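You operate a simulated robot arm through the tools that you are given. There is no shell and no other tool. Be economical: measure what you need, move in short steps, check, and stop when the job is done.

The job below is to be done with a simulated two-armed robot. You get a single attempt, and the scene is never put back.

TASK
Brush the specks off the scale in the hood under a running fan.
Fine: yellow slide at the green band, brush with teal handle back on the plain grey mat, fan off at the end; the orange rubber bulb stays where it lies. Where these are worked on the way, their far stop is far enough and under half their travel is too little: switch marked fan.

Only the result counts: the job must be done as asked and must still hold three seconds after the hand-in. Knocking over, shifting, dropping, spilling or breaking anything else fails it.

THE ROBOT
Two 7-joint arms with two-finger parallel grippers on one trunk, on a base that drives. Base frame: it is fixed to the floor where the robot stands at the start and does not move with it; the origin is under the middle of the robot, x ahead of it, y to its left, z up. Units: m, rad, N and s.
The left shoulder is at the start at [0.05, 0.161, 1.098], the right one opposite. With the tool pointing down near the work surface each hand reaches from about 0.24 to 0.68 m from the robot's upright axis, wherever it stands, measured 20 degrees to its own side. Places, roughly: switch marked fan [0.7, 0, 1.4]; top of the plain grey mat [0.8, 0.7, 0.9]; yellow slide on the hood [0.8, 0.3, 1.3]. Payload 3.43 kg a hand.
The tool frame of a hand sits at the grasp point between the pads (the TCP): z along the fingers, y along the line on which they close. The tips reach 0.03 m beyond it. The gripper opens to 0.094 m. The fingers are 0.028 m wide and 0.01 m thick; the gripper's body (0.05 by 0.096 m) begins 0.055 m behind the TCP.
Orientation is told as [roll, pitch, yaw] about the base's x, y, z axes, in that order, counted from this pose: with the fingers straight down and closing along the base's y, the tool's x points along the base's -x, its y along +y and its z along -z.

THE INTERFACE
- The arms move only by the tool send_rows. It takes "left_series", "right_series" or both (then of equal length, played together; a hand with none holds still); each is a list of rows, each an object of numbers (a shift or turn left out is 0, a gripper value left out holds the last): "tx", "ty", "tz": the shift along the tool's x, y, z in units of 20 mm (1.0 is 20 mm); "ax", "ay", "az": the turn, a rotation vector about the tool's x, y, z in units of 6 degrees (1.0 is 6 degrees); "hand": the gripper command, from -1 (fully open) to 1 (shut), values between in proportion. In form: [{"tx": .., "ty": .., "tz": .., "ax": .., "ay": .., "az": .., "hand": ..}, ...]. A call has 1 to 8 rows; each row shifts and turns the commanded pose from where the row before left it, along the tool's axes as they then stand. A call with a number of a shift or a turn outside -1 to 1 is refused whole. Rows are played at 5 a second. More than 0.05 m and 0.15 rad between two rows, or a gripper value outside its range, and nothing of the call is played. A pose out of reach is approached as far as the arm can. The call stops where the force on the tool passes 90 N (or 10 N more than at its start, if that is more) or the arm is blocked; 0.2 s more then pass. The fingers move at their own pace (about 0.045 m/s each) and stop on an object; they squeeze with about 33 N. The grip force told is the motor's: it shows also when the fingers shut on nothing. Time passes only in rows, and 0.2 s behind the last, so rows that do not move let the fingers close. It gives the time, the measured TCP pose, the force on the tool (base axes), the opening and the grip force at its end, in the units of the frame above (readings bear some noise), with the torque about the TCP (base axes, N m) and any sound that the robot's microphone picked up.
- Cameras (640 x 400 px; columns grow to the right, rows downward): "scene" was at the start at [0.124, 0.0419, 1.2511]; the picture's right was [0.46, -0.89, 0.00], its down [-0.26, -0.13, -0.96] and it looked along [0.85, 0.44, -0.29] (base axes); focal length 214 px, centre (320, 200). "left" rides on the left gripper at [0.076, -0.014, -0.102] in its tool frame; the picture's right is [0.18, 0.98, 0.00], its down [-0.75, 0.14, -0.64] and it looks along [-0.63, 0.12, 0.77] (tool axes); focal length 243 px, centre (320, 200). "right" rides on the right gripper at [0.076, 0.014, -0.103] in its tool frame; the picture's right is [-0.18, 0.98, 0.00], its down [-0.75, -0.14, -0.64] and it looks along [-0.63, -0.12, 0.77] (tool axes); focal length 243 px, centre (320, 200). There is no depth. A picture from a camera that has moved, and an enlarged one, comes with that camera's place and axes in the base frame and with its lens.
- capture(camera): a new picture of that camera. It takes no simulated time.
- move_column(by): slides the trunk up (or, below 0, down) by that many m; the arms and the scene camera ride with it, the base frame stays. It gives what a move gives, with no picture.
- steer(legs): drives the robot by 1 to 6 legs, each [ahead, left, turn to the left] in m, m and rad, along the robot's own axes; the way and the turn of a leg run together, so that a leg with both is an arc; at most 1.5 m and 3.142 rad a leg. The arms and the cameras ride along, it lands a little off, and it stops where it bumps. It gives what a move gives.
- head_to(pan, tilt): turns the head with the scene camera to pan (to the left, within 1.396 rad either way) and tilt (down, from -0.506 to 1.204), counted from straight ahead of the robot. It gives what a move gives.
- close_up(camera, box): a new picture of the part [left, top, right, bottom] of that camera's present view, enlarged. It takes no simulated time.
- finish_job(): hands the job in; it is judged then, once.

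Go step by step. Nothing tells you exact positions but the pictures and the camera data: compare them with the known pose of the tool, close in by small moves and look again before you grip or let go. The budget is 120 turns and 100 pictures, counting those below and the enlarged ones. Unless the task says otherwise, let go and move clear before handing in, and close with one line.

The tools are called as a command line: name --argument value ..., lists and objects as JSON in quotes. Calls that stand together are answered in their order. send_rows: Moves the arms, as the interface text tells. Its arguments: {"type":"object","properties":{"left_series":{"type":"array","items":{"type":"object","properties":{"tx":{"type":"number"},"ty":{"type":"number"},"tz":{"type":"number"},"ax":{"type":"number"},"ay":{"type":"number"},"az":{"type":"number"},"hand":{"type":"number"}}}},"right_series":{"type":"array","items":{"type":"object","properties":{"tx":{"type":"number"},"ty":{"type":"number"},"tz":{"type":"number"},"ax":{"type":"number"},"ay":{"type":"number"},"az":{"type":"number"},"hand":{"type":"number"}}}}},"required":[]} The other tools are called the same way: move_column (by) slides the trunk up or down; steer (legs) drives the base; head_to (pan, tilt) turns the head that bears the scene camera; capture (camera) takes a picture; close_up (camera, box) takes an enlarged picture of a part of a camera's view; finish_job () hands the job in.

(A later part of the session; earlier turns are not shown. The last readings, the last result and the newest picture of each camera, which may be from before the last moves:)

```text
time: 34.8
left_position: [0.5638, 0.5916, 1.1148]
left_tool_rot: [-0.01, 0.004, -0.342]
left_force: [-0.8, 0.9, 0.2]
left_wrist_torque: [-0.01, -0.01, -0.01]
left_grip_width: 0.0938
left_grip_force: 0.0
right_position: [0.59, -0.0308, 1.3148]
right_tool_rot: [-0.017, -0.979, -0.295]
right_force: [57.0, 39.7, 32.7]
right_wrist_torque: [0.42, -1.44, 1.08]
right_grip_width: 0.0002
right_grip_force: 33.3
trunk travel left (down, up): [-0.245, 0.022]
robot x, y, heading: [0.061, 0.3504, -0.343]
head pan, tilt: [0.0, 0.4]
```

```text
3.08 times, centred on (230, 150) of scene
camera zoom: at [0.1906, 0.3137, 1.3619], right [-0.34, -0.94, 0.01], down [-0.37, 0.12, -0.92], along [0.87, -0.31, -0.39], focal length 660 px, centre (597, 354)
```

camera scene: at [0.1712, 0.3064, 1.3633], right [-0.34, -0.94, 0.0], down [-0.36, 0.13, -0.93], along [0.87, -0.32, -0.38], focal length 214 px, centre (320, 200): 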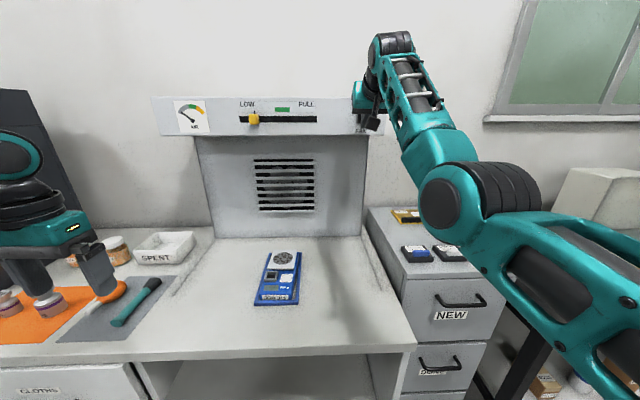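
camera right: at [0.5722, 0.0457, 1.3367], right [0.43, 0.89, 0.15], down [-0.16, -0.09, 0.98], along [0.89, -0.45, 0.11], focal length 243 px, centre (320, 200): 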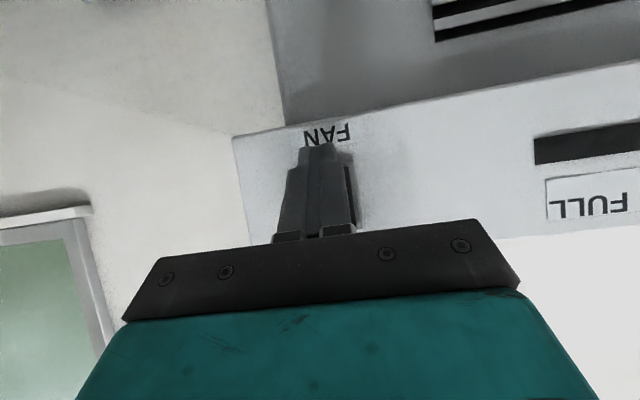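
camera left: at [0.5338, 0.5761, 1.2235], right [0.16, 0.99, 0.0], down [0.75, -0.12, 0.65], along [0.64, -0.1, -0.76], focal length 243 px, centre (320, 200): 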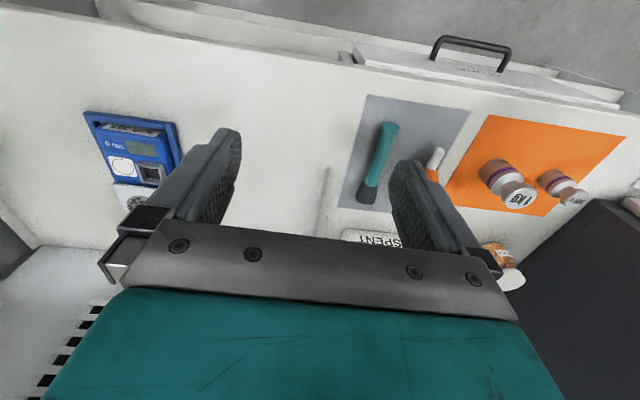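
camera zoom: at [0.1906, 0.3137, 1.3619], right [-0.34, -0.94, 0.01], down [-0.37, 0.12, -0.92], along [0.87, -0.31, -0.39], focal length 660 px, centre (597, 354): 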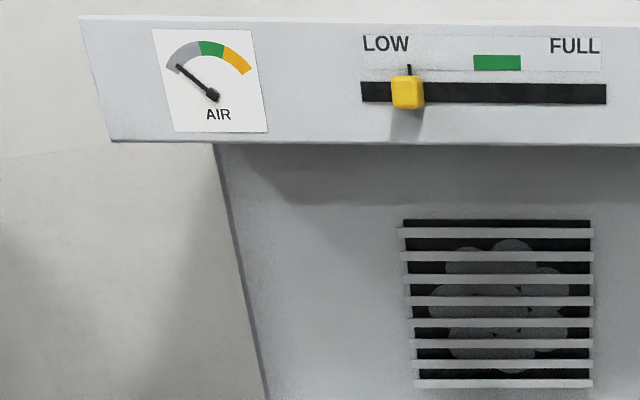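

The switch flipped: needle has lifted a bit and blades moved, so the fan is on. But the right arm is now loaded against something; look before moving.

capture --camera "scene"

capture --camera "right"

```text
66 pictures are left
camera scene: at [0.1906, 0.3137, 1.3619], right [-0.34, -0.94, 0.01], down [-0.37, 0.12, -0.92], along [0.87, -0.31, -0.39], focal length 214 px, centre (320, 200)
```

scene: 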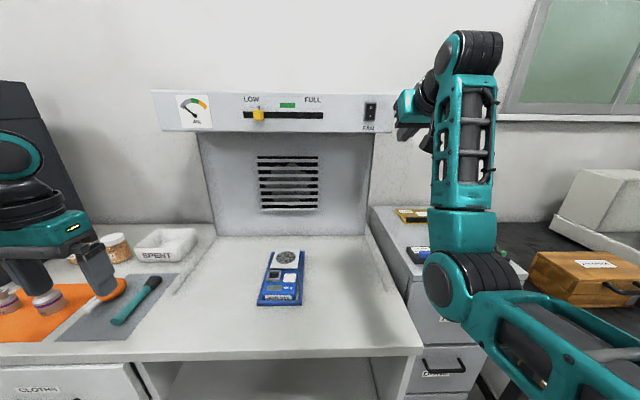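

```text
65 pictures are left
camera right: at [0.4745, 0.0203, 1.3103], right [0.4, 0.91, 0.14], down [-0.15, -0.09, 0.98], along [0.91, -0.41, 0.1], focal length 243 px, centre (320, 200)
```

right: 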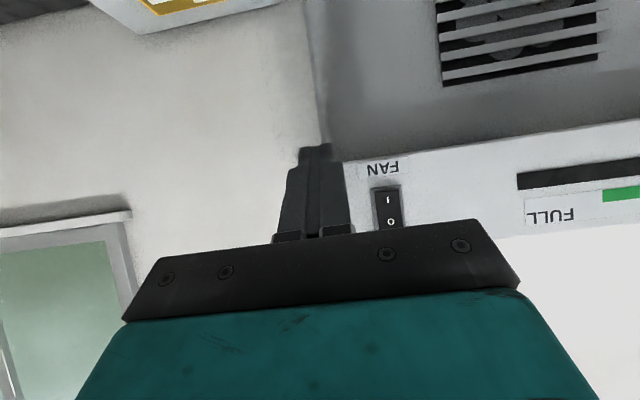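

The elbow swings forward into the bench/cabinet front as the hand retracts. Drive back 0.12 m to free it.

steer --legs '[[-0.13, 0, 0]]'

capture --camera "scene"

```text
time: 35.6
left_position: [0.5433, 0.5933, 1.1195]
left_tool_rot: [-0.002, -0.002, -0.342]
left_force: [-0.5, 0.1, -0.7]
left_wrist_torque: [0.0, -0.01, -0.01]
left_grip_width: 0.094
left_grip_force: 0.0
right_position: [0.5754, -0.0246, 1.3146]
right_tool_rot: [0.002, -0.981, -0.286]
right_force: [-4.8, 13.5, -1.7]
right_wrist_torque: [0.23, 0.08, -0.02]
right_grip_width: 0.0
right_grip_force: 33.1
trunk travel left (down, up): [-0.245, 0.022]
robot x, y, heading: [0.0426, 0.3558, -0.346]
head pan, tilt: [0.0, 0.4]
stopped in leg 1: the force on the tool passed its limit at 131 N (the readings are from after the stop); the commanded pose is now the measured one
```

```text
64 pictures are left
camera scene: at [0.1693, 0.3114, 1.3619], right [-0.34, -0.94, 0.0], down [-0.37, 0.13, -0.92], along [0.87, -0.31, -0.39], focal length 214 px, centre (320, 200)
```

scene: 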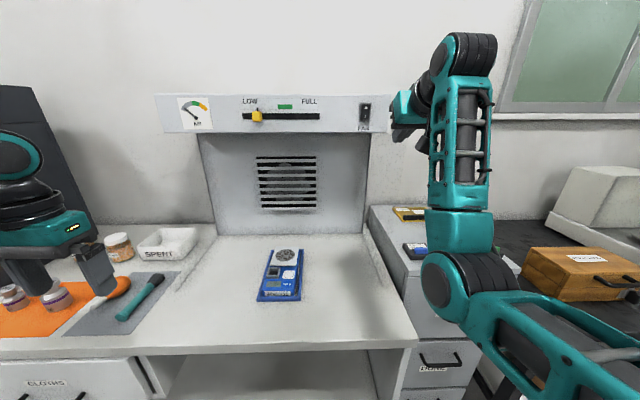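

Load is now nearly gone. Try backing up again.

steer --legs '[[-0.1, 0, 0]]'

capture --camera "right"

```text
time: 36.7
left_position: [0.4514, 0.6256, 1.1206]
left_tool_rot: [0.001, -0.003, -0.342]
left_force: [0.4, -0.3, 0.6]
left_wrist_torque: [-0.07, -0.03, -0.03]
left_grip_width: 0.094
left_grip_force: 0.0
right_position: [0.4815, 0.0027, 1.3142]
right_tool_rot: [0.004, -0.98, -0.297]
right_force: [-0.8, 0.0, 0.4]
right_wrist_torque: [0.04, 0.02, -0.01]
right_grip_width: 0.0
right_grip_force: 33.3
trunk travel left (down, up): [-0.245, 0.022]
robot x, y, heading: [-0.0478, 0.3873, -0.345]
head pan, tilt: [0.0, 0.4]
```

```text
63 pictures are left
camera right: at [0.3638, 0.0523, 1.3075], right [0.38, 0.91, 0.15], down [-0.15, -0.1, 0.98], along [0.91, -0.4, 0.1], focal length 243 px, centre (320, 200)
```

right: 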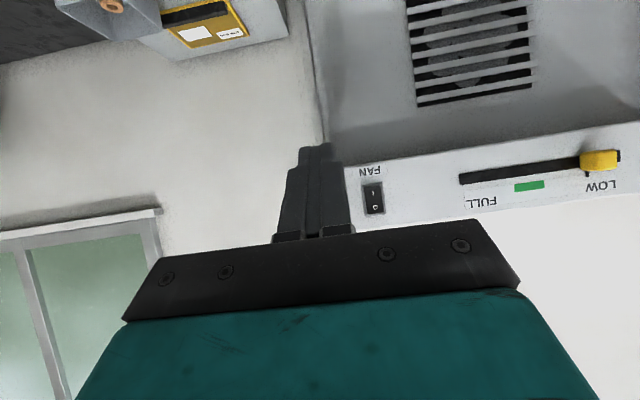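

Free now. Tuck the right hand back and down, then point it straight down.

send_rows --right_series '[{"tx": 0.9, "tz": -0.4}, {"tx": 0.9, "tz": -0.4}, {"tx": 0.9, "tz": -0.4}, {"tx": 0.9, "tz": -0.4}, {"ay": 1}, {"ay": 1}, {"ay": 1}, {"ay": 1}]'

send_rows --right_series '[{"ay": 1}, {"ay": 1}, {"ay": 1}, {"ay": 1}, {"ay": 1}, {"ay": 0.35, "az": 0.4}, {"tx": 1, "tz": 1}, {"tx": 1, "tz": 1}]'

capture --camera "scene"

```text
time: 38.5
left_position: [0.4523, 0.6251, 1.1192]
left_tool_rot: [-0.002, -0.001, -0.343]
left_force: [0.0, -0.2, 0.2]
left_wrist_torque: [-0.01, 0.04, -0.01]
left_grip_width: 0.0939
left_grip_force: 0.0
right_position: [0.447, 0.0054, 1.2657]
right_tool_rot: [0.002, -0.561, -0.294]
right_force: [0.2, 0.4, 0.3]
right_wrist_torque: [-0.02, -0.03, 0.02]
right_grip_width: 0.0
right_grip_force: 32.9
right hand out of reach, approached as far as the arm can: row 6, 7, 8
trunk travel left (down, up): [-0.245, 0.022]
robot x, y, heading: [-0.0463, 0.3883, -0.348]
head pan, tilt: [0.0, 0.4]
```

```text
time: 40.3
left_position: [0.4534, 0.6251, 1.1194]
left_tool_rot: [0.0, 0.0, -0.343]
left_force: [-1.0, 0.1, 0.7]
left_wrist_torque: [0.0, -0.02, -0.01]
left_grip_width: 0.0936
left_grip_force: 0.1
right_position: [0.4499, 0.0037, 1.2671]
right_tool_rot: [0.005, -0.001, -0.336]
right_force: [0.4, 1.0, -1.5]
right_wrist_torque: [0.02, 0.02, -0.02]
right_grip_width: 0.0
right_grip_force: 33.1
right hand out of reach, approached as far as the arm can: row 1, 6, 7, 8
trunk travel left (down, up): [-0.245, 0.022]
robot x, y, heading: [-0.0459, 0.3865, -0.347]
head pan, tilt: [0.0, 0.4]
```

```text
62 pictures are left
camera scene: at [0.0775, 0.3428, 1.3616], right [-0.34, -0.94, 0.0], down [-0.37, 0.13, -0.92], along [0.87, -0.31, -0.39], focal length 214 px, centre (320, 200)
```

scene: 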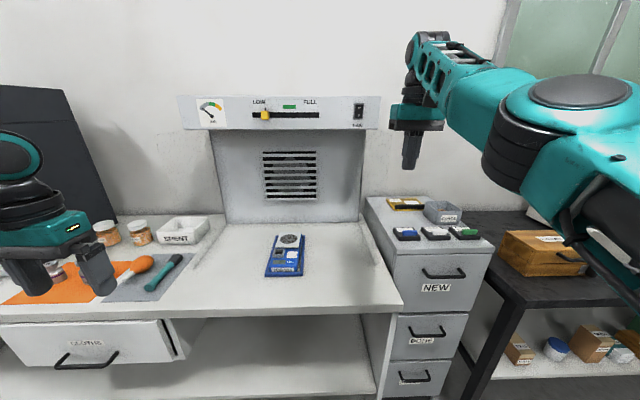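

The right elbow is up again. Lower and pull the right hand in.

send_rows --right_series '[{"tx": 1, "tz": 1}, {"tx": 1, "tz": 1}, {"tx": 1, "tz": 1}, {"tx": 1, "tz": 1}, {"tx": 1, "tz": 1}, {"tx": 1, "tz": 1, "ty": -1}, {"tx": 1, "ty": -1}, {"tx": 1, "ty": -1}]'

capture --camera "scene"

close_up --camera "scene" --box '[170, 90, 380, 210]'

```text
time: 42.1
left_position: [0.4544, 0.624, 1.1188]
left_tool_rot: [-0.002, 0.0, -0.342]
left_force: [0.4, -0.9, 0.2]
left_wrist_torque: [0.04, 0.06, -0.02]
left_grip_width: 0.0942
left_grip_force: 0.1
right_position: [0.3754, -0.0374, 1.2424]
right_tool_rot: [0.003, 0.005, -0.339]
right_force: [0.4, -0.3, -0.3]
right_wrist_torque: [-0.01, 0.1, 0.02]
right_grip_width: 0.0002
right_grip_force: 32.9
right hand out of reach, approached as far as the arm can: row 1, 2, 3, 4, 5, 7
trunk travel left (down, up): [-0.245, 0.022]
robot x, y, heading: [-0.0508, 0.3869, -0.344]
head pan, tilt: [0.0, 0.4]
```

```text
61 pictures are left
camera scene: at [0.0802, 0.3425, 1.3612], right [-0.34, -0.94, 0.0], down [-0.37, 0.13, -0.92], along [0.87, -0.31, -0.39], focal length 214 px, centre (320, 200)
```

scene: 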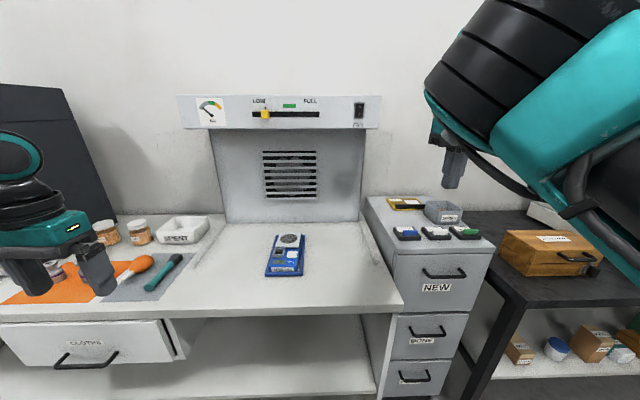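

```text
3.05 times, centred on (275, 150) of scene
camera zoom: at [0.0802, 0.3425, 1.3612], right [-0.34, -0.94, 0.0], down [-0.37, 0.13, -0.92], along [0.87, -0.31, -0.39], focal length 654 px, centre (457, 352)
```

zoom: 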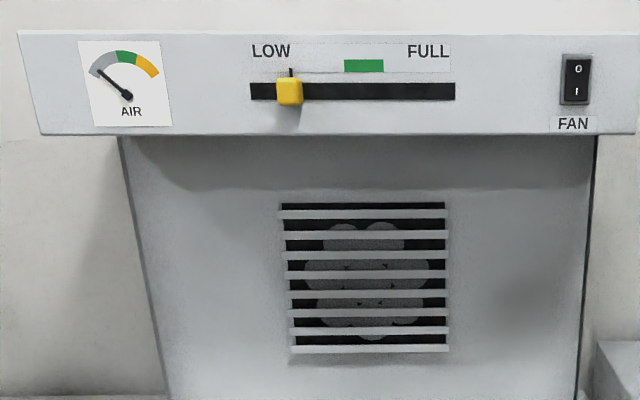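

Fan is running. Leave the right arm there, and bring the left hand forward and pitch it for the slide knob (R ≈ (0.68, 0.175, 1.345)).

send_rows --left_series '[{"tx": -1, "ty": -1, "tz": -0.5}, {"tx": -1, "ty": -1, "tz": -0.5}, {"tx": -1, "ty": -1, "tz": -0.5}, {"tx": -1, "ty": -1, "tz": -0.5}, {"tx": -1, "ty": -1, "tz": -0.5}, {"tx": -1, "ty": -1, "tz": -0.5}, {"tx": -1, "ty": -1, "tz": -0.5}, {"tx": -1, "ty": -1, "tz": -0.5}]'

send_rows --left_series '[{"ay": -1}, {"ay": -1}, {"ay": -1}, {"ay": -1}, {"ay": -1}, {"ay": -1}, {"ay": -1}, {"ay": -1}]'

capture --camera "scene"

```text
time: 43.9
left_position: [0.5432, 0.4278, 1.1989]
left_tool_rot: [0.001, 0.001, -0.341]
left_force: [-0.1, -0.3, 0.4]
left_wrist_torque: [0.0, 0.0, 0.0]
left_grip_width: 0.0941
left_grip_force: 0.0
left hand out of reach, approached as far as the arm can: row 8
right_position: [0.3743, -0.0358, 1.2449]
right_tool_rot: [0.005, -0.003, -0.336]
right_force: [-0.3, -0.1, -0.7]
right_wrist_torque: [-0.02, -0.04, -0.02]
right_grip_width: 0.0002
right_grip_force: 33.5
trunk travel left (down, up): [-0.245, 0.022]
robot x, y, heading: [-0.0478, 0.3889, -0.34]
head pan, tilt: [0.0, 0.4]
```

```text
time: 45.7
left_position: [0.5414, 0.428, 1.1983]
left_tool_rot: [-0.003, -0.839, -0.344]
left_force: [-0.4, -0.1, -0.7]
left_wrist_torque: [-0.02, 0.0, 0.07]
left_grip_width: 0.094
left_grip_force: 0.0
right_position: [0.3728, -0.0365, 1.2455]
right_tool_rot: [0.005, 0.0, -0.339]
right_force: [-0.3, -0.2, 0.9]
right_wrist_torque: [0.04, 0.02, -0.01]
right_grip_width: 0.0
right_grip_force: 33.1
trunk travel left (down, up): [-0.245, 0.022]
robot x, y, heading: [-0.0504, 0.3902, -0.342]
head pan, tilt: [0.0, 0.4]
```

```text
59 pictures are left
camera scene: at [0.0774, 0.3429, 1.3617], right [-0.34, -0.94, 0.0], down [-0.37, 0.13, -0.92], along [0.87, -0.31, -0.39], focal length 214 px, centre (320, 200)
```

scene: 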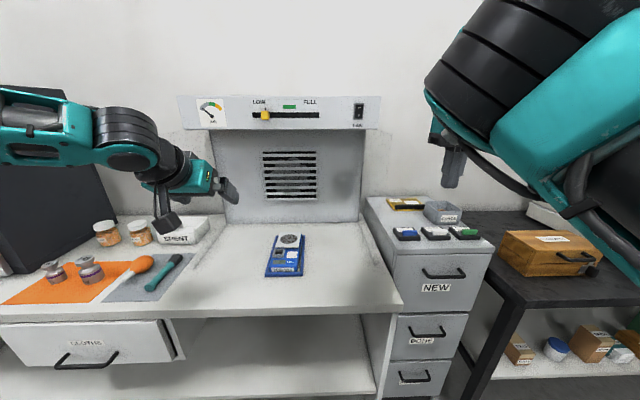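

Left elbow stays high. Raise the left hand to knob height and line up, then drive in a bit.

send_rows --left_series '[{"tx": -0.68, "ty": -0.385, "tz": -0.61}, {"tx": -0.68, "ty": -0.385, "tz": -0.61}, {"tx": -0.68, "ty": -0.385, "tz": -0.61}, {"tx": -0.68, "ty": -0.385, "tz": -0.61}, {"tx": -0.68, "ty": -0.385, "tz": -0.61}, {"tx": -0.68, "ty": -0.385, "tz": -0.61}, {"tx": -0.68, "ty": -0.385, "tz": -0.61}, {"tx": -0.68, "ty": -0.385, "tz": -0.61}]'

steer --legs '[[0.1, 0, 0]]'

capture --camera "left"

capture --camera "scene"

```text
time: 47.5
left_position: [0.5226, 0.3687, 1.3446]
left_tool_rot: [0.0, -0.836, -0.342]
left_force: [0.3, 0.5, -0.2]
left_wrist_torque: [-0.01, -0.01, 0.06]
left_grip_width: 0.0941
left_grip_force: 0.0
right_position: [0.3741, -0.036, 1.2449]
right_tool_rot: [0.004, -0.001, -0.34]
right_force: [0.9, -0.5, 0.8]
right_wrist_torque: [0.01, -0.02, 0.0]
right_grip_width: 0.0
right_grip_force: 32.8
trunk travel left (down, up): [-0.245, 0.022]
robot x, y, heading: [-0.0455, 0.3877, -0.343]
head pan, tilt: [0.0, 0.4]
```

```text
time: 48.7
left_position: [0.6162, 0.3341, 1.3433]
left_tool_rot: [-0.003, -0.837, -0.341]
left_force: [0.5, -0.3, -0.6]
left_wrist_torque: [-0.01, -0.02, 0.02]
left_grip_width: 0.0939
left_grip_force: 0.0
right_position: [0.4682, -0.0697, 1.2446]
right_tool_rot: [0.006, 0.0, -0.338]
right_force: [0.0, 0.2, 0.0]
right_wrist_torque: [0.01, -0.01, 0.04]
right_grip_width: 0.0
right_grip_force: 33.5
trunk travel left (down, up): [-0.245, 0.022]
robot x, y, heading: [0.0442, 0.3529, -0.344]
head pan, tilt: [0.0, 0.4]
```

```text
58 pictures are left
camera left: at [0.4923, 0.3642, 1.3549], right [0.21, 0.97, -0.14], down [0.07, 0.12, 0.99], along [0.97, -0.22, -0.04], focal length 243 px, centre (320, 200)
```

left: 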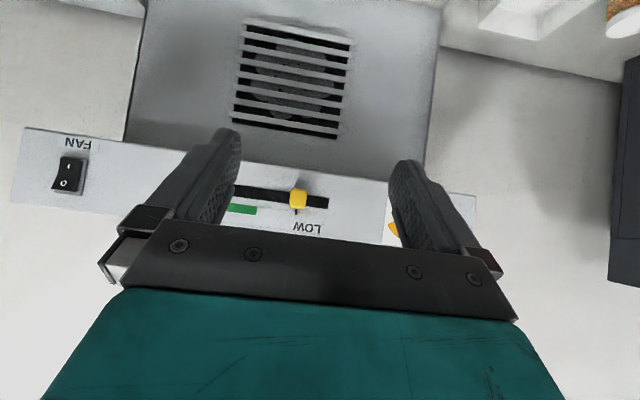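

```text
57 pictures are left
camera scene: at [0.1721, 0.309, 1.3615], right [-0.34, -0.94, 0.0], down [-0.37, 0.13, -0.92], along [0.87, -0.31, -0.39], focal length 214 px, centre (320, 200)
```

scene: 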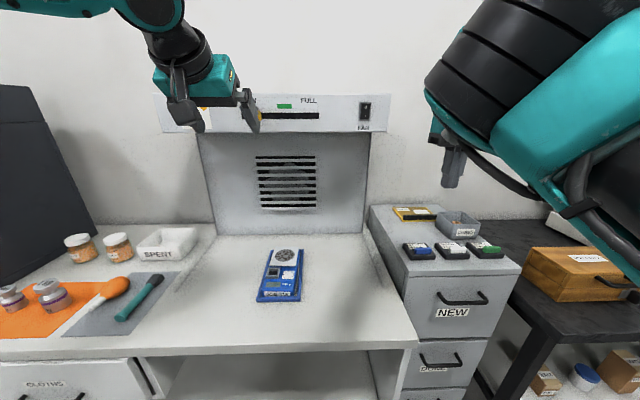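

Knob is directly ahead of the open left gripper. Drive 5 cm closer and advance.

steer --legs '[[0.05, 0, 0]]'

send_rows --left_series '[{"tx": -0.93, "tz": 0.5}, {"tx": -0.669, "tz": 0.743}, {"tx": -0.669, "tz": 0.743}, {"tx": -0.669, "tz": 0.743}, {"tx": -0.669, "tz": 0.743}]'

capture --camera "left"

```text
time: 49.6
left_position: [0.6634, 0.3171, 1.3436]
left_tool_rot: [-0.001, -0.835, -0.341]
left_force: [0.0, -0.3, -0.5]
left_wrist_torque: [-0.03, 0.0, -0.02]
left_grip_width: 0.094
left_grip_force: 0.1
right_position: [0.5146, -0.0868, 1.2439]
right_tool_rot: [0.007, 0.003, -0.34]
right_force: [0.2, -0.3, -0.2]
right_wrist_torque: [-0.01, 0.04, -0.04]
right_grip_width: 0.0004
right_grip_force: 32.4
trunk travel left (down, up): [-0.245, 0.022]
robot x, y, heading: [0.0909, 0.3371, -0.345]
head pan, tilt: [0.0, 0.4]
```

```text
time: 50.8
left_position: [0.7105, 0.3013, 1.3517]
left_tool_rot: [-0.002, -0.837, -0.34]
left_force: [0.8, -0.1, 0.3]
left_wrist_torque: [0.0, 0.0, -0.01]
left_grip_width: 0.0943
left_grip_force: 0.2
left hand out of reach, approached as far as the arm can: row 3, 4, 5
right_position: [0.5135, -0.0869, 1.2452]
right_tool_rot: [0.006, 0.0, -0.341]
right_force: [0.3, -0.1, -1.0]
right_wrist_torque: [0.0, -0.02, 0.02]
right_grip_width: 0.0001
right_grip_force: 33.0
trunk travel left (down, up): [-0.245, 0.022]
robot x, y, heading: [0.0904, 0.3423, -0.339]
head pan, tilt: [0.0, 0.4]
```

```text
56 pictures are left
camera left: at [0.5853, 0.3316, 1.3621], right [0.21, 0.97, -0.14], down [0.07, 0.13, 0.99], along [0.97, -0.22, -0.04], focal length 243 px, centre (320, 200)
```

left: 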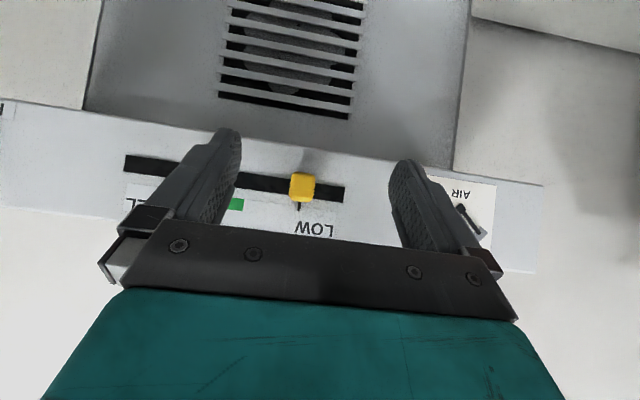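

Aligned but the wrist limits reach at this pitch. Pitch 12° flatter and advance.

send_rows --left_series '[{"ay": -1}, {"ay": -1}, {"tx": -0.5, "tz": 0.866}, {"tx": -0.5, "tz": 0.866}, {"tx": -0.5, "tz": 0.866}]'

capture --camera "left"

```text
time: 52.0
left_position: [0.7593, 0.2947, 1.3543]
left_tool_rot: [-0.002, -1.049, -0.342]
left_force: [-1.1, 0.0, 0.1]
left_wrist_torque: [-0.02, -0.02, 0.01]
left_grip_width: 0.0941
left_grip_force: 0.0
left hand out of reach, approached as far as the arm can: row 5
right_position: [0.5119, -0.087, 1.2444]
right_tool_rot: [0.006, 0.001, -0.34]
right_force: [-0.1, -0.1, -0.4]
right_wrist_torque: [-0.03, 0.02, 0.01]
right_grip_width: 0.0
right_grip_force: 33.0
trunk travel left (down, up): [-0.245, 0.022]
robot x, y, heading: [0.0912, 0.3389, -0.347]
head pan, tilt: [0.0, 0.4]
```

```text
55 pictures are left
camera left: at [0.6347, 0.3239, 1.3377], right [0.24, 0.96, -0.16], down [-0.12, 0.19, 0.97], along [0.96, -0.22, 0.16], focal length 243 px, centre (320, 200)
```

left: 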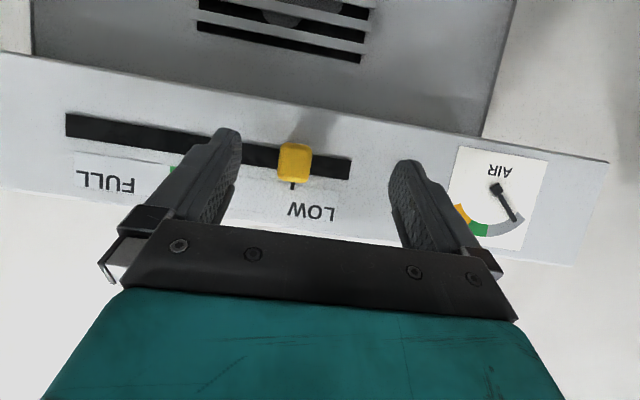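

Knob is at y≈0.168; re-centre by 16 mm and drive 3.5 cm closer so the pads straddle it.

send_rows --left_series '[{"ty": -0.4}, {"ty": -0.4}]'

steer --legs '[[0.035, 0, 0]]'

capture --camera "left"

capture --camera "scene"

```text
time: 52.6
left_position: [0.7591, 0.294, 1.3536]
left_tool_rot: [-0.001, -1.049, -0.343]
left_force: [-0.1, 0.1, 0.3]
left_wrist_torque: [0.0, 0.0, -0.03]
left_grip_width: 0.0941
left_grip_force: 0.2
left hand out of reach, approached as far as the arm can: row 1, 2
right_position: [0.5134, -0.0865, 1.2449]
right_tool_rot: [0.005, -0.002, -0.34]
right_force: [-0.1, 0.6, -0.6]
right_wrist_torque: [0.01, -0.01, 0.02]
right_grip_width: 0.0002
right_grip_force: 33.0
trunk travel left (down, up): [-0.245, 0.022]
robot x, y, heading: [0.0916, 0.3366, -0.344]
head pan, tilt: [0.0, 0.4]
```

```text
time: 53.5
left_position: [0.789, 0.2832, 1.3523]
left_tool_rot: [-0.004, -1.045, -0.338]
left_force: [-21.4, 7.1, -11.4]
left_wrist_torque: [-0.38, 0.55, 1.03]
left_grip_width: 0.0937
left_grip_force: 0.1
right_position: [0.5447, -0.0978, 1.245]
right_tool_rot: [0.005, -0.001, -0.342]
right_force: [0.1, -0.8, 0.6]
right_wrist_torque: [0.03, 0.01, -0.02]
right_grip_width: 0.0
right_grip_force: 32.6
trunk travel left (down, up): [-0.245, 0.022]
robot x, y, heading: [0.1275, 0.326, -0.34]
head pan, tilt: [0.0, 0.4]
```

```text
54 pictures are left
camera left: at [0.6654, 0.3129, 1.337], right [0.24, 0.96, -0.16], down [-0.12, 0.19, 0.97], along [0.96, -0.22, 0.16], focal length 243 px, centre (320, 200)
```

left: 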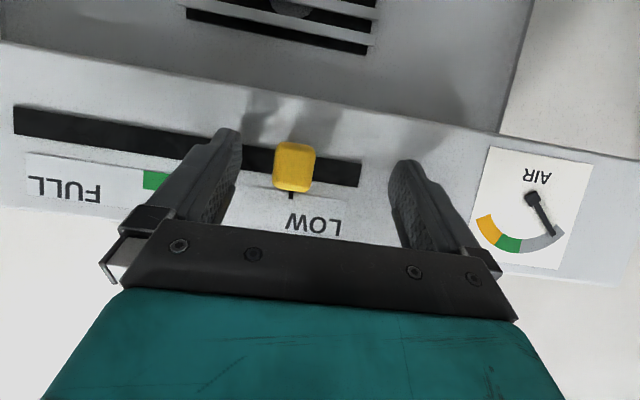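

```text
53 pictures are left
camera scene: at [0.2484, 0.2821, 1.3618], right [-0.34, -0.94, 0.0], down [-0.36, 0.13, -0.92], along [0.87, -0.31, -0.39], focal length 214 px, centre (320, 200)
```

scene: 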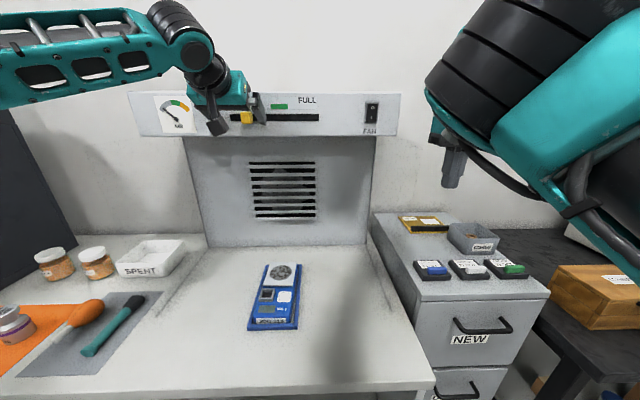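

Tips touch the panel lightly. Back off 6 mm, re-centre, and close on the knob.

send_rows --left_series '[{"tx": 0.2, "tz": -0.3}, {"ty": -0.4}, {"ty": -0.3, "hand": 0}, {"hand": 1}, {"hand": 1}, {"hand": 1}, {"hand": 1}]'

capture --camera "left"

```text
time: 55.0
left_position: [0.7832, 0.2772, 1.351]
left_tool_rot: [-0.004, -1.045, -0.337]
left_force: [0.8, -0.8, 3.1]
left_wrist_torque: [0.13, -0.15, 0.43]
left_grip_width: 0.0222
left_grip_force: 30.4
left hand out of reach, approached as far as the arm can: row 3
right_position: [0.5462, -0.0988, 1.2439]
right_tool_rot: [0.007, -0.001, -0.34]
right_force: [0.6, 0.6, -0.2]
right_wrist_torque: [-0.03, 0.01, -0.02]
right_grip_width: 0.0
right_grip_force: 33.1
trunk travel left (down, up): [-0.245, 0.022]
robot x, y, heading: [0.1265, 0.3247, -0.344]
head pan, tilt: [0.0, 0.4]
```

```text
52 pictures are left
camera left: at [0.6583, 0.3067, 1.3361], right [0.24, 0.96, -0.16], down [-0.12, 0.19, 0.97], along [0.96, -0.22, 0.16], focal length 243 px, centre (320, 200)
```

left: 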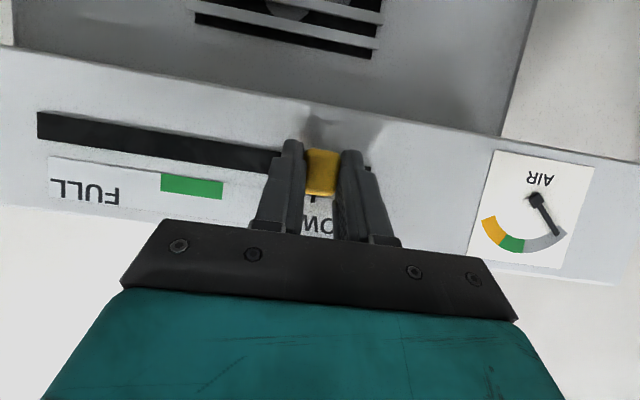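

Knob is gripped; the green band is about 80 mm to the right. The arm is near its limit, so I'll slide the base right in two steps.

steer --legs '[[0, -0.055, 0]]'

capture --camera "left"

```text
time: 56.2
left_position: [0.7656, 0.2245, 1.3518]
left_tool_rot: [-0.004, -1.044, -0.338]
left_force: [13.8, -4.1, 15.0]
left_wrist_torque: [0.17, -0.04, 0.81]
left_grip_width: 0.0214
left_grip_force: 44.6
right_position: [0.5291, -0.1511, 1.2442]
right_tool_rot: [0.006, 0.002, -0.342]
right_force: [0.3, -0.5, 0.4]
right_wrist_torque: [0.0, 0.02, 0.01]
right_grip_width: 0.0001
right_grip_force: 32.7
trunk travel left (down, up): [-0.245, 0.022]
robot x, y, heading: [0.1053, 0.2752, -0.344]
head pan, tilt: [0.0, 0.4]
```

```text
51 pictures are left
camera left: at [0.641, 0.2538, 1.3359], right [0.24, 0.96, -0.16], down [-0.12, 0.19, 0.97], along [0.96, -0.22, 0.16], focal length 243 px, centre (320, 200)
```

left: 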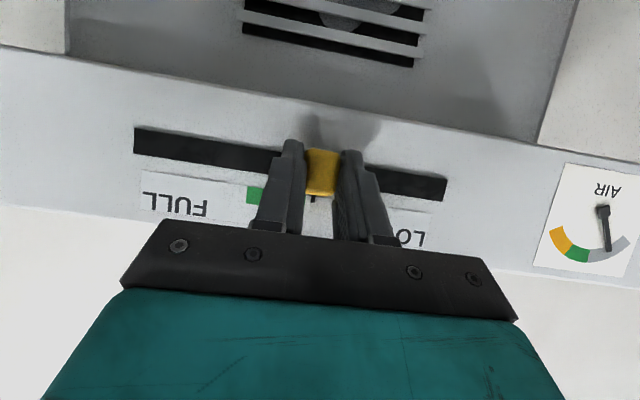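

Needle rises with it. About 24 mm more to the band's middle.

steer --legs '[[0, -0.025, 0]]'

capture --camera "left"

```text
time: 57.1
left_position: [0.7584, 0.2011, 1.352]
left_tool_rot: [-0.005, -1.046, -0.338]
left_force: [11.0, -3.2, 2.9]
left_wrist_torque: [0.21, -0.3, 0.85]
left_grip_width: 0.0217
left_grip_force: 45.3
right_position: [0.5207, -0.1744, 1.243]
right_tool_rot: [0.006, 0.001, -0.342]
right_force: [-0.2, 0.4, 0.1]
right_wrist_torque: [-0.01, -0.02, 0.01]
right_grip_width: 0.0001
right_grip_force: 33.4
trunk travel left (down, up): [-0.245, 0.022]
robot x, y, heading: [0.0971, 0.2518, -0.345]
head pan, tilt: [0.0, 0.4]
```

```text
50 pictures are left
camera left: at [0.6335, 0.2309, 1.3358], right [0.24, 0.96, -0.16], down [-0.12, 0.19, 0.97], along [0.96, -0.22, 0.16], focal length 243 px, centre (320, 200)
```

left: 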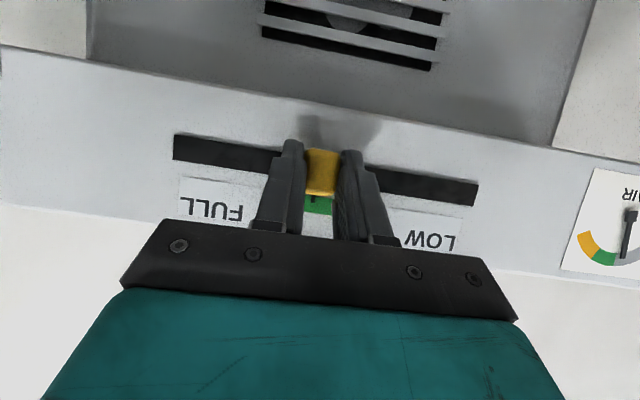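

Pointer sits within green. Open, back away and check from the scene camera.

send_rows --left_series '[{"hand": -0.3}, {"hand": -0.3}, {"hand": -0.3}, {"hand": -0.3}]'

steer --legs '[[-0.12, 0, 0]]'

capture --camera "left"

```text
time: 58.1
left_position: [0.757, 0.2029, 1.3522]
left_tool_rot: [-0.006, -1.047, -0.336]
left_force: [0.2, -0.1, 0.0]
left_wrist_torque: [-0.02, -0.01, -0.03]
left_grip_width: 0.0613
left_grip_force: 0.1
right_position: [0.519, -0.1741, 1.2444]
right_tool_rot: [0.008, -0.001, -0.341]
right_force: [-1.1, -0.4, -0.7]
right_wrist_torque: [-0.03, 0.01, 0.0]
right_grip_width: 0.0
right_grip_force: 33.3
trunk travel left (down, up): [-0.245, 0.022]
robot x, y, heading: [0.0963, 0.2514, -0.338]
head pan, tilt: [0.0, 0.4]
```

```text
time: 59.4
left_position: [0.6432, 0.2431, 1.3525]
left_tool_rot: [-0.005, -1.05, -0.336]
left_force: [-0.1, 0.2, 1.5]
left_wrist_torque: [0.02, -0.01, -0.01]
left_grip_width: 0.0609
left_grip_force: 0.0
right_position: [0.4062, -0.1332, 1.2457]
right_tool_rot: [0.007, -0.001, -0.34]
right_force: [-0.5, 0.3, 0.0]
right_wrist_torque: [-0.02, -0.05, -0.01]
right_grip_width: 0.0
right_grip_force: 33.3
trunk travel left (down, up): [-0.245, 0.022]
robot x, y, heading: [-0.0125, 0.2905, -0.344]
head pan, tilt: [0.0, 0.4]
```

```text
49 pictures are left
camera left: at [0.5186, 0.2723, 1.3369], right [0.24, 0.96, -0.16], down [-0.12, 0.2, 0.97], along [0.96, -0.22, 0.16], focal length 243 px, centre (320, 200)
```

left: 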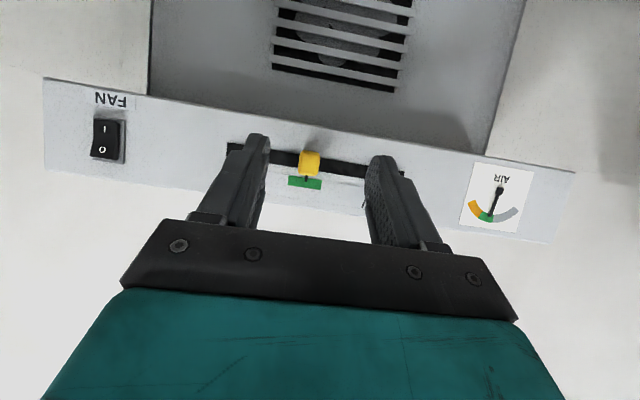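

Slide pointer and air needle are both in the green. Now lower the left hand and turn it straight down for the brush.

send_rows --left_series '[{"tx": 0.866, "tz": 0.5}, {"tx": 0.866, "tz": 0.5}, {"tx": 0.866, "tz": 0.5}, {"tx": 0.866, "tz": 0.5}, {"tx": 0.866, "tz": 0.5}, {"tx": 0.866, "tz": 0.5}, {"tx": 0.866, "tz": 0.5}, {"tx": 0.866, "tz": 0.5}]'

send_rows --left_series '[{"ay": 1}, {"ay": 1}, {"ay": 1}, {"ay": 1}, {"ay": 1}, {"ay": 1}, {"ay": 1}, {"ay": 1}]'

send_rows --left_series '[{"ay": 1}, {"ay": 1}, {"ty": 1, "tx": 1}, {"ty": 1, "tx": 1}, {"ty": 1, "tx": 1}, {"ty": 1}, {"ty": 1}, {"ty": 1}]'

capture --camera "scene"

```text
time: 61.2
left_position: [0.6439, 0.242, 1.1926]
left_tool_rot: [-0.005, -1.048, -0.336]
left_force: [0.7, -0.2, 0.8]
left_wrist_torque: [0.01, 0.03, 0.0]
left_grip_width: 0.061
left_grip_force: 0.1
right_position: [0.4065, -0.1346, 1.2436]
right_tool_rot: [0.007, 0.002, -0.339]
right_force: [-0.1, -0.2, 0.5]
right_wrist_torque: [0.01, 0.02, 0.01]
right_grip_width: 0.0
right_grip_force: 33.6
trunk travel left (down, up): [-0.245, 0.022]
robot x, y, heading: [-0.0178, 0.2921, -0.341]
head pan, tilt: [0.0, 0.4]
```

```text
time: 63.0
left_position: [0.6034, 0.3027, 1.1827]
left_tool_rot: [-0.004, -0.21, -0.341]
left_force: [-0.8, 0.3, 0.3]
left_wrist_torque: [-0.03, -0.01, 0.02]
left_grip_width: 0.0611
left_grip_force: 0.1
left hand out of reach, approached as far as the arm can: row 4, 5, 6, 7, 8
right_position: [0.4068, -0.1342, 1.245]
right_tool_rot: [0.006, 0.001, -0.34]
right_force: [-0.3, 0.0, -0.2]
right_wrist_torque: [-0.01, -0.02, -0.01]
right_grip_width: 0.0002
right_grip_force: 33.1
trunk travel left (down, up): [-0.245, 0.022]
robot x, y, heading: [-0.0085, 0.2904, -0.348]
head pan, tilt: [0.0, 0.4]
```

```text
time: 64.8
left_position: [0.5661, 0.4603, 1.1758]
left_tool_rot: [-0.003, -0.001, -0.342]
left_force: [0.4, 0.2, -1.1]
left_wrist_torque: [0.01, -0.02, -0.01]
left_grip_width: 0.0613
left_grip_force: 0.1
left hand out of reach, approached as far as the arm can: row 1, 2
right_position: [0.4074, -0.1332, 1.2442]
right_tool_rot: [0.006, 0.0, -0.339]
right_force: [-0.4, -0.1, -0.5]
right_wrist_torque: [0.01, 0.0, 0.01]
right_grip_width: 0.0
right_grip_force: 33.1
trunk travel left (down, up): [-0.245, 0.022]
robot x, y, heading: [-0.0156, 0.2877, -0.338]
head pan, tilt: [0.0, 0.4]
```

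```text
48 pictures are left
camera scene: at [0.1113, 0.2461, 1.3616], right [-0.34, -0.94, 0.0], down [-0.37, 0.13, -0.92], along [0.87, -0.31, -0.39], focal length 214 px, centre (320, 200)
```

scene: 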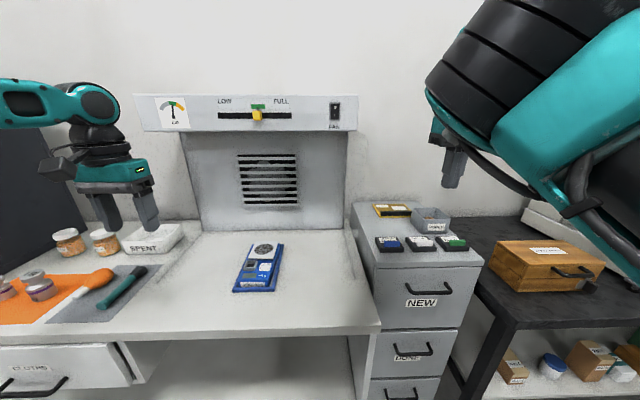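

Brush handle end is about R(0.395,0.446), bristles at (0.544,0.463). Drive left and slightly ahead so the left hand hovers over it.

steer --legs '[[0.05, 0.21, 0]]'

capture --camera "left"

head_to --pan 0.5 --tilt 0.8

capture --camera "scene"

```text
time: 67.2
left_position: [0.683, 0.6406, 1.1747]
left_tool_rot: [-0.002, 0.0, -0.34]
left_force: [-1.0, -0.8, 0.4]
left_wrist_torque: [0.02, 0.01, 0.02]
left_grip_width: 0.0611
left_grip_force: 0.1
right_position: [0.5242, 0.0462, 1.2455]
right_tool_rot: [0.007, 0.001, -0.341]
right_force: [0.2, 0.9, 0.0]
right_wrist_torque: [-0.04, 0.04, 0.01]
right_grip_width: 0.0003
right_grip_force: 33.3
trunk travel left (down, up): [-0.245, 0.022]
robot x, y, heading: [0.0995, 0.472, -0.341]
head pan, tilt: [0.0, 0.4]
```

```text
47 pictures are left
camera left: at [0.6061, 0.6531, 1.2776], right [0.16, 0.99, 0.0], down [0.76, -0.12, 0.64], along [0.63, -0.1, -0.77], focal length 243 px, centre (320, 200)
```

left: 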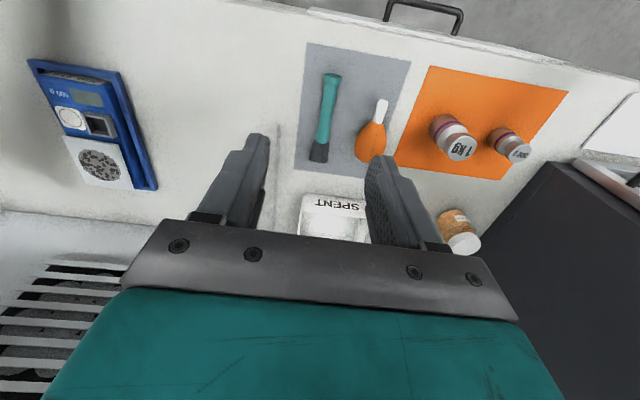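

```text
time: 68.2
left_position: [0.6831, 0.6401, 1.1756]
left_tool_rot: [-0.003, 0.0, -0.34]
left_force: [-0.8, 0.5, 0.3]
left_wrist_torque: [-0.04, -0.02, 0.0]
left_grip_width: 0.061
left_grip_force: 0.1
right_position: [0.524, 0.0452, 1.2452]
right_tool_rot: [0.007, 0.0, -0.339]
right_force: [0.0, -0.3, 0.3]
right_wrist_torque: [-0.01, -0.01, -0.02]
right_grip_width: 0.0
right_grip_force: 33.0
trunk travel left (down, up): [-0.245, 0.022]
robot x, y, heading: [0.1055, 0.4697, -0.344]
head pan, tilt: [0.499, 0.799]
```

```text
46 pictures are left
camera scene: at [0.2207, 0.4689, 1.3266], right [0.15, -0.99, 0.0], down [-0.71, -0.11, -0.7], along [0.69, 0.11, -0.72], focal length 214 px, centre (320, 200)
```

scene: 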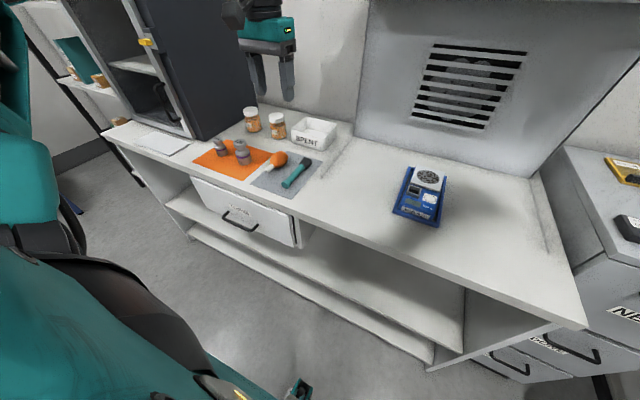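

The brush handle's middle is around R(0.475, 0.50). Move above it with the gripper half open and descend to a check height.

send_rows --left_series '[{"tx": -0.55, "ty": 0.2, "tz": 1, "hand": 0.0}, {"tx": -0.55, "ty": 0.2, "tz": 1}, {"tx": -0.55, "ty": 0.2, "tz": 1}, {"tx": -0.55, "ty": 0.2, "tz": 1}, {"tz": 1}, {"tz": 1}, {"tz": 1}]'

capture --camera "left"

capture --camera "scene"

```text
time: 69.8
left_position: [0.7296, 0.6406, 1.0356]
left_tool_rot: [-0.003, 0.0, -0.338]
left_force: [-0.2, -0.6, -0.5]
left_wrist_torque: [-0.04, -0.05, 0.03]
left_grip_width: 0.047
left_grip_force: 0.0
right_position: [0.5243, 0.0465, 1.2436]
right_tool_rot: [0.006, 0.001, -0.342]
right_force: [-0.3, -0.8, 0.5]
right_wrist_torque: [-0.02, 0.0, 0.01]
right_grip_width: 0.0
right_grip_force: 33.3
trunk travel left (down, up): [-0.245, 0.022]
robot x, y, heading: [0.1009, 0.4685, -0.342]
head pan, tilt: [0.499, 0.799]
```

```text
45 pictures are left
camera left: at [0.6531, 0.6532, 1.1373], right [0.15, 0.99, 0.0], down [0.76, -0.12, 0.64], along [0.63, -0.1, -0.77], focal length 243 px, centre (320, 200)
```

left: 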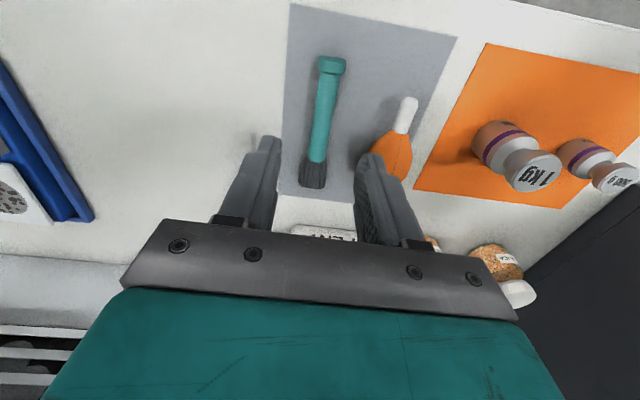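

```text
44 pictures are left
camera scene: at [0.2209, 0.4691, 1.3265], right [0.16, -0.99, 0.0], down [-0.71, -0.11, -0.7], along [0.69, 0.11, -0.72], focal length 214 px, centre (320, 200)
```

scene: 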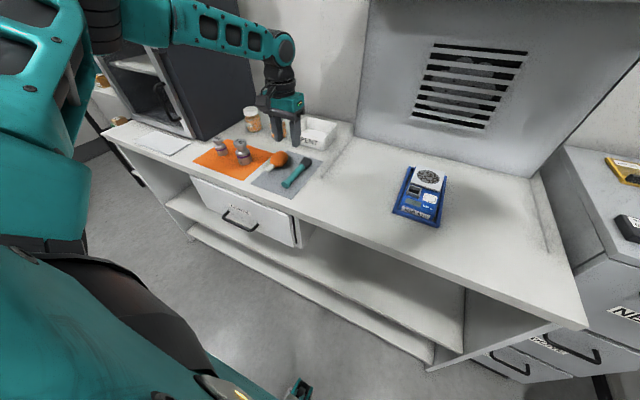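

Hand is right above the handle (within 5 mm). Descend most of the way and look.

send_rows --left_series '[{"ty": 0.25, "tz": 1}, {"tz": 1}, {"tz": 1}, {"tz": 1}, {"tz": 0.7}]'

capture --camera "left"

close_up --camera "scene" --box '[240, 90, 360, 210]'

```text
time: 71.0
left_position: [0.731, 0.6454, 0.9418]
left_tool_rot: [-0.002, 0.0, -0.339]
left_force: [0.1, -0.3, -0.2]
left_wrist_torque: [0.01, 0.01, 0.02]
left_grip_width: 0.0471
left_grip_force: 0.0
right_position: [0.5243, 0.0456, 1.2449]
right_tool_rot: [0.006, -0.001, -0.339]
right_force: [-0.4, 0.4, -0.2]
right_wrist_torque: [0.03, 0.0, 0.0]
right_grip_width: 0.0
right_grip_force: 33.2
trunk travel left (down, up): [-0.245, 0.022]
robot x, y, heading: [0.1039, 0.4708, -0.343]
head pan, tilt: [0.499, 0.799]
```

```text
43 pictures are left
camera left: at [0.6544, 0.6573, 1.0435], right [0.15, 0.99, 0.0], down [0.76, -0.12, 0.64], along [0.63, -0.1, -0.77], focal length 243 px, centre (320, 200)
```

left: 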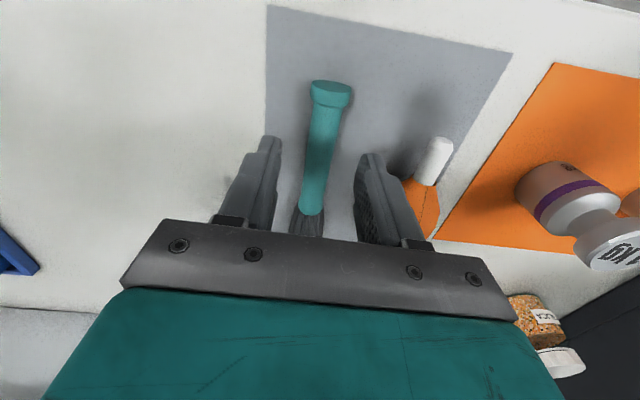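

```text
3.33 times, centred on (300, 150) of scene
camera zoom: at [0.2208, 0.4688, 1.3265], right [0.16, -0.99, 0.0], down [-0.71, -0.11, -0.7], along [0.69, 0.11, -0.72], focal length 715 px, centre (387, 367)
```

zoom: 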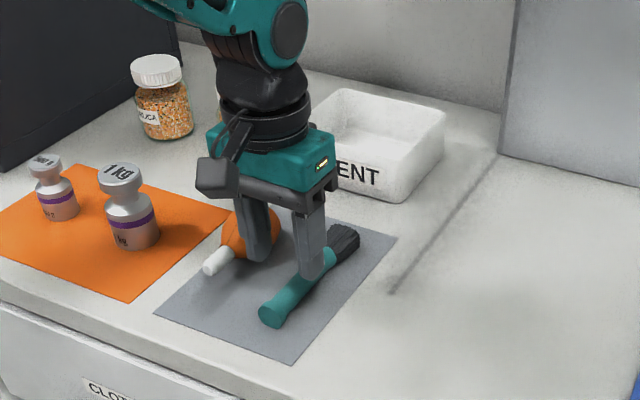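

Brush is centred between the fingers and the bulb is clear. Lower carefully until near the mat.

send_rows --left_series '[{"tz": 0.2}, {"tz": 0.2}, {"tz": 0.2}]'

close_up --camera "scene" --box '[270, 130, 330, 200]'

```text
time: 71.8
left_position: [0.7247, 0.6482, 0.934]
left_tool_rot: [-0.002, -0.002, -0.339]
left_force: [-0.3, 0.7, 0.4]
left_wrist_torque: [-0.02, -0.01, -0.03]
left_grip_width: 0.0471
left_grip_force: 0.1
left hand out of reach, approached as far as the arm can: row 2
right_position: [0.525, 0.0457, 1.245]
right_tool_rot: [0.008, -0.002, -0.34]
right_force: [-0.1, 0.0, 0.6]
right_wrist_torque: [0.02, -0.01, 0.05]
right_grip_width: 0.0
right_grip_force: 33.0
trunk travel left (down, up): [-0.245, 0.022]
robot x, y, heading: [0.1037, 0.468, -0.344]
head pan, tilt: [0.499, 0.799]
```

```text
5.71 times, centred on (300, 165) of scene
camera zoom: at [0.2207, 0.469, 1.3265], right [0.16, -0.99, 0.0], down [-0.71, -0.11, -0.7], along [0.69, 0.11, -0.72], focal length 1226 px, centre (434, 400)
```

zoom: 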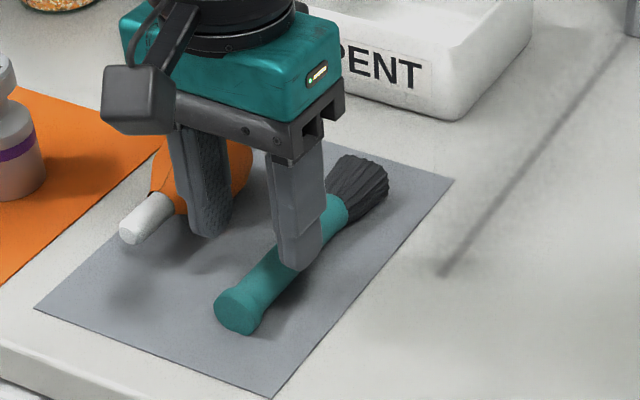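

Arm is at its lower reach; lower the trunk a bit instead.

move_column --by -0.01

close_up --camera "scene" --box '[270, 130, 330, 200]'

```text
time: 72.3
left_position: [0.7251, 0.647, 0.9233]
left_tool_rot: [-0.002, 0.0, -0.342]
left_force: [0.1, -0.2, 0.4]
left_wrist_torque: [0.04, -0.03, 0.02]
left_grip_width: 0.047
left_grip_force: 0.0
right_position: [0.5238, 0.0466, 1.2334]
right_tool_rot: [0.008, 0.001, -0.341]
right_force: [-0.5, -0.5, 0.0]
right_wrist_torque: [-0.02, -0.02, 0.01]
right_grip_width: 0.0
right_grip_force: 33.2
trunk travel left (down, up): [-0.235, 0.032]
robot x, y, heading: [0.1053, 0.4701, -0.339]
head pan, tilt: [0.499, 0.799]
```

```text
5.71 times, centred on (300, 165) of scene
camera zoom: at [0.2205, 0.469, 1.3165], right [0.16, -0.99, 0.0], down [-0.71, -0.11, -0.7], along [0.69, 0.11, -0.72], focal length 1226 px, centre (434, 400)
```

zoom: 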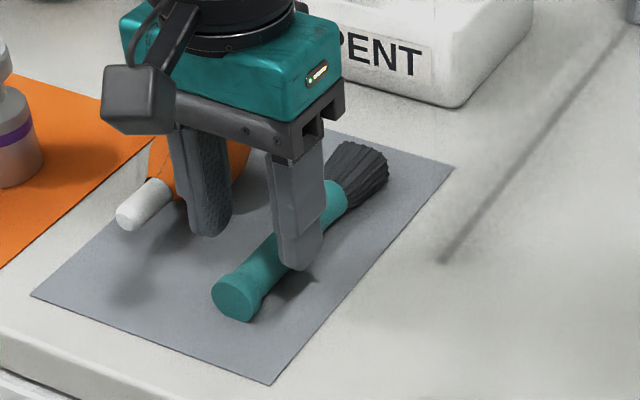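

Triangulating the mat corner gives mat top ≈ 0.862, so there's still ~3 cm. Lower the trunk 24 mm, then grip.

move_column --by -0.024

close_up --camera "scene" --box '[270, 130, 330, 200]'

```text
time: 73.0
left_position: [0.7255, 0.6474, 0.8999]
left_tool_rot: [-0.001, -0.002, -0.341]
left_force: [-0.4, -0.1, -0.3]
left_wrist_torque: [0.0, -0.02, 0.0]
left_grip_width: 0.0469
left_grip_force: 0.1
right_position: [0.5244, 0.0447, 1.2114]
right_tool_rot: [0.006, -0.001, -0.34]
right_force: [0.2, -0.2, 0.9]
right_wrist_torque: [0.0, 0.03, -0.02]
right_grip_width: 0.0
right_grip_force: 33.0
trunk travel left (down, up): [-0.211, 0.056]
robot x, y, heading: [0.1013, 0.4696, -0.346]
head pan, tilt: [0.499, 0.799]
```

```text
5.71 times, centred on (300, 165) of scene
camera zoom: at [0.2204, 0.4691, 1.2925], right [0.16, -0.99, 0.0], down [-0.71, -0.11, -0.7], along [0.69, 0.11, -0.72], focal length 1226 px, centre (434, 400)
```

zoom: 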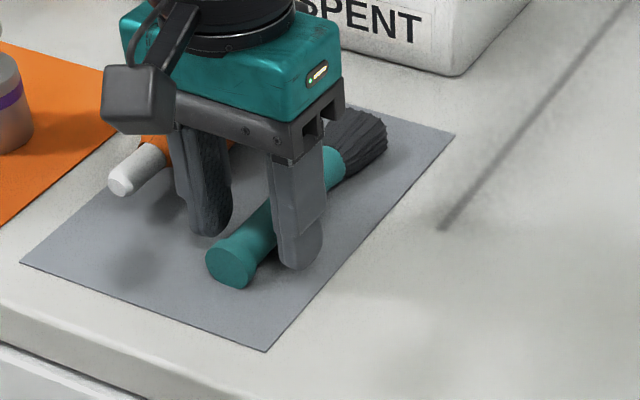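

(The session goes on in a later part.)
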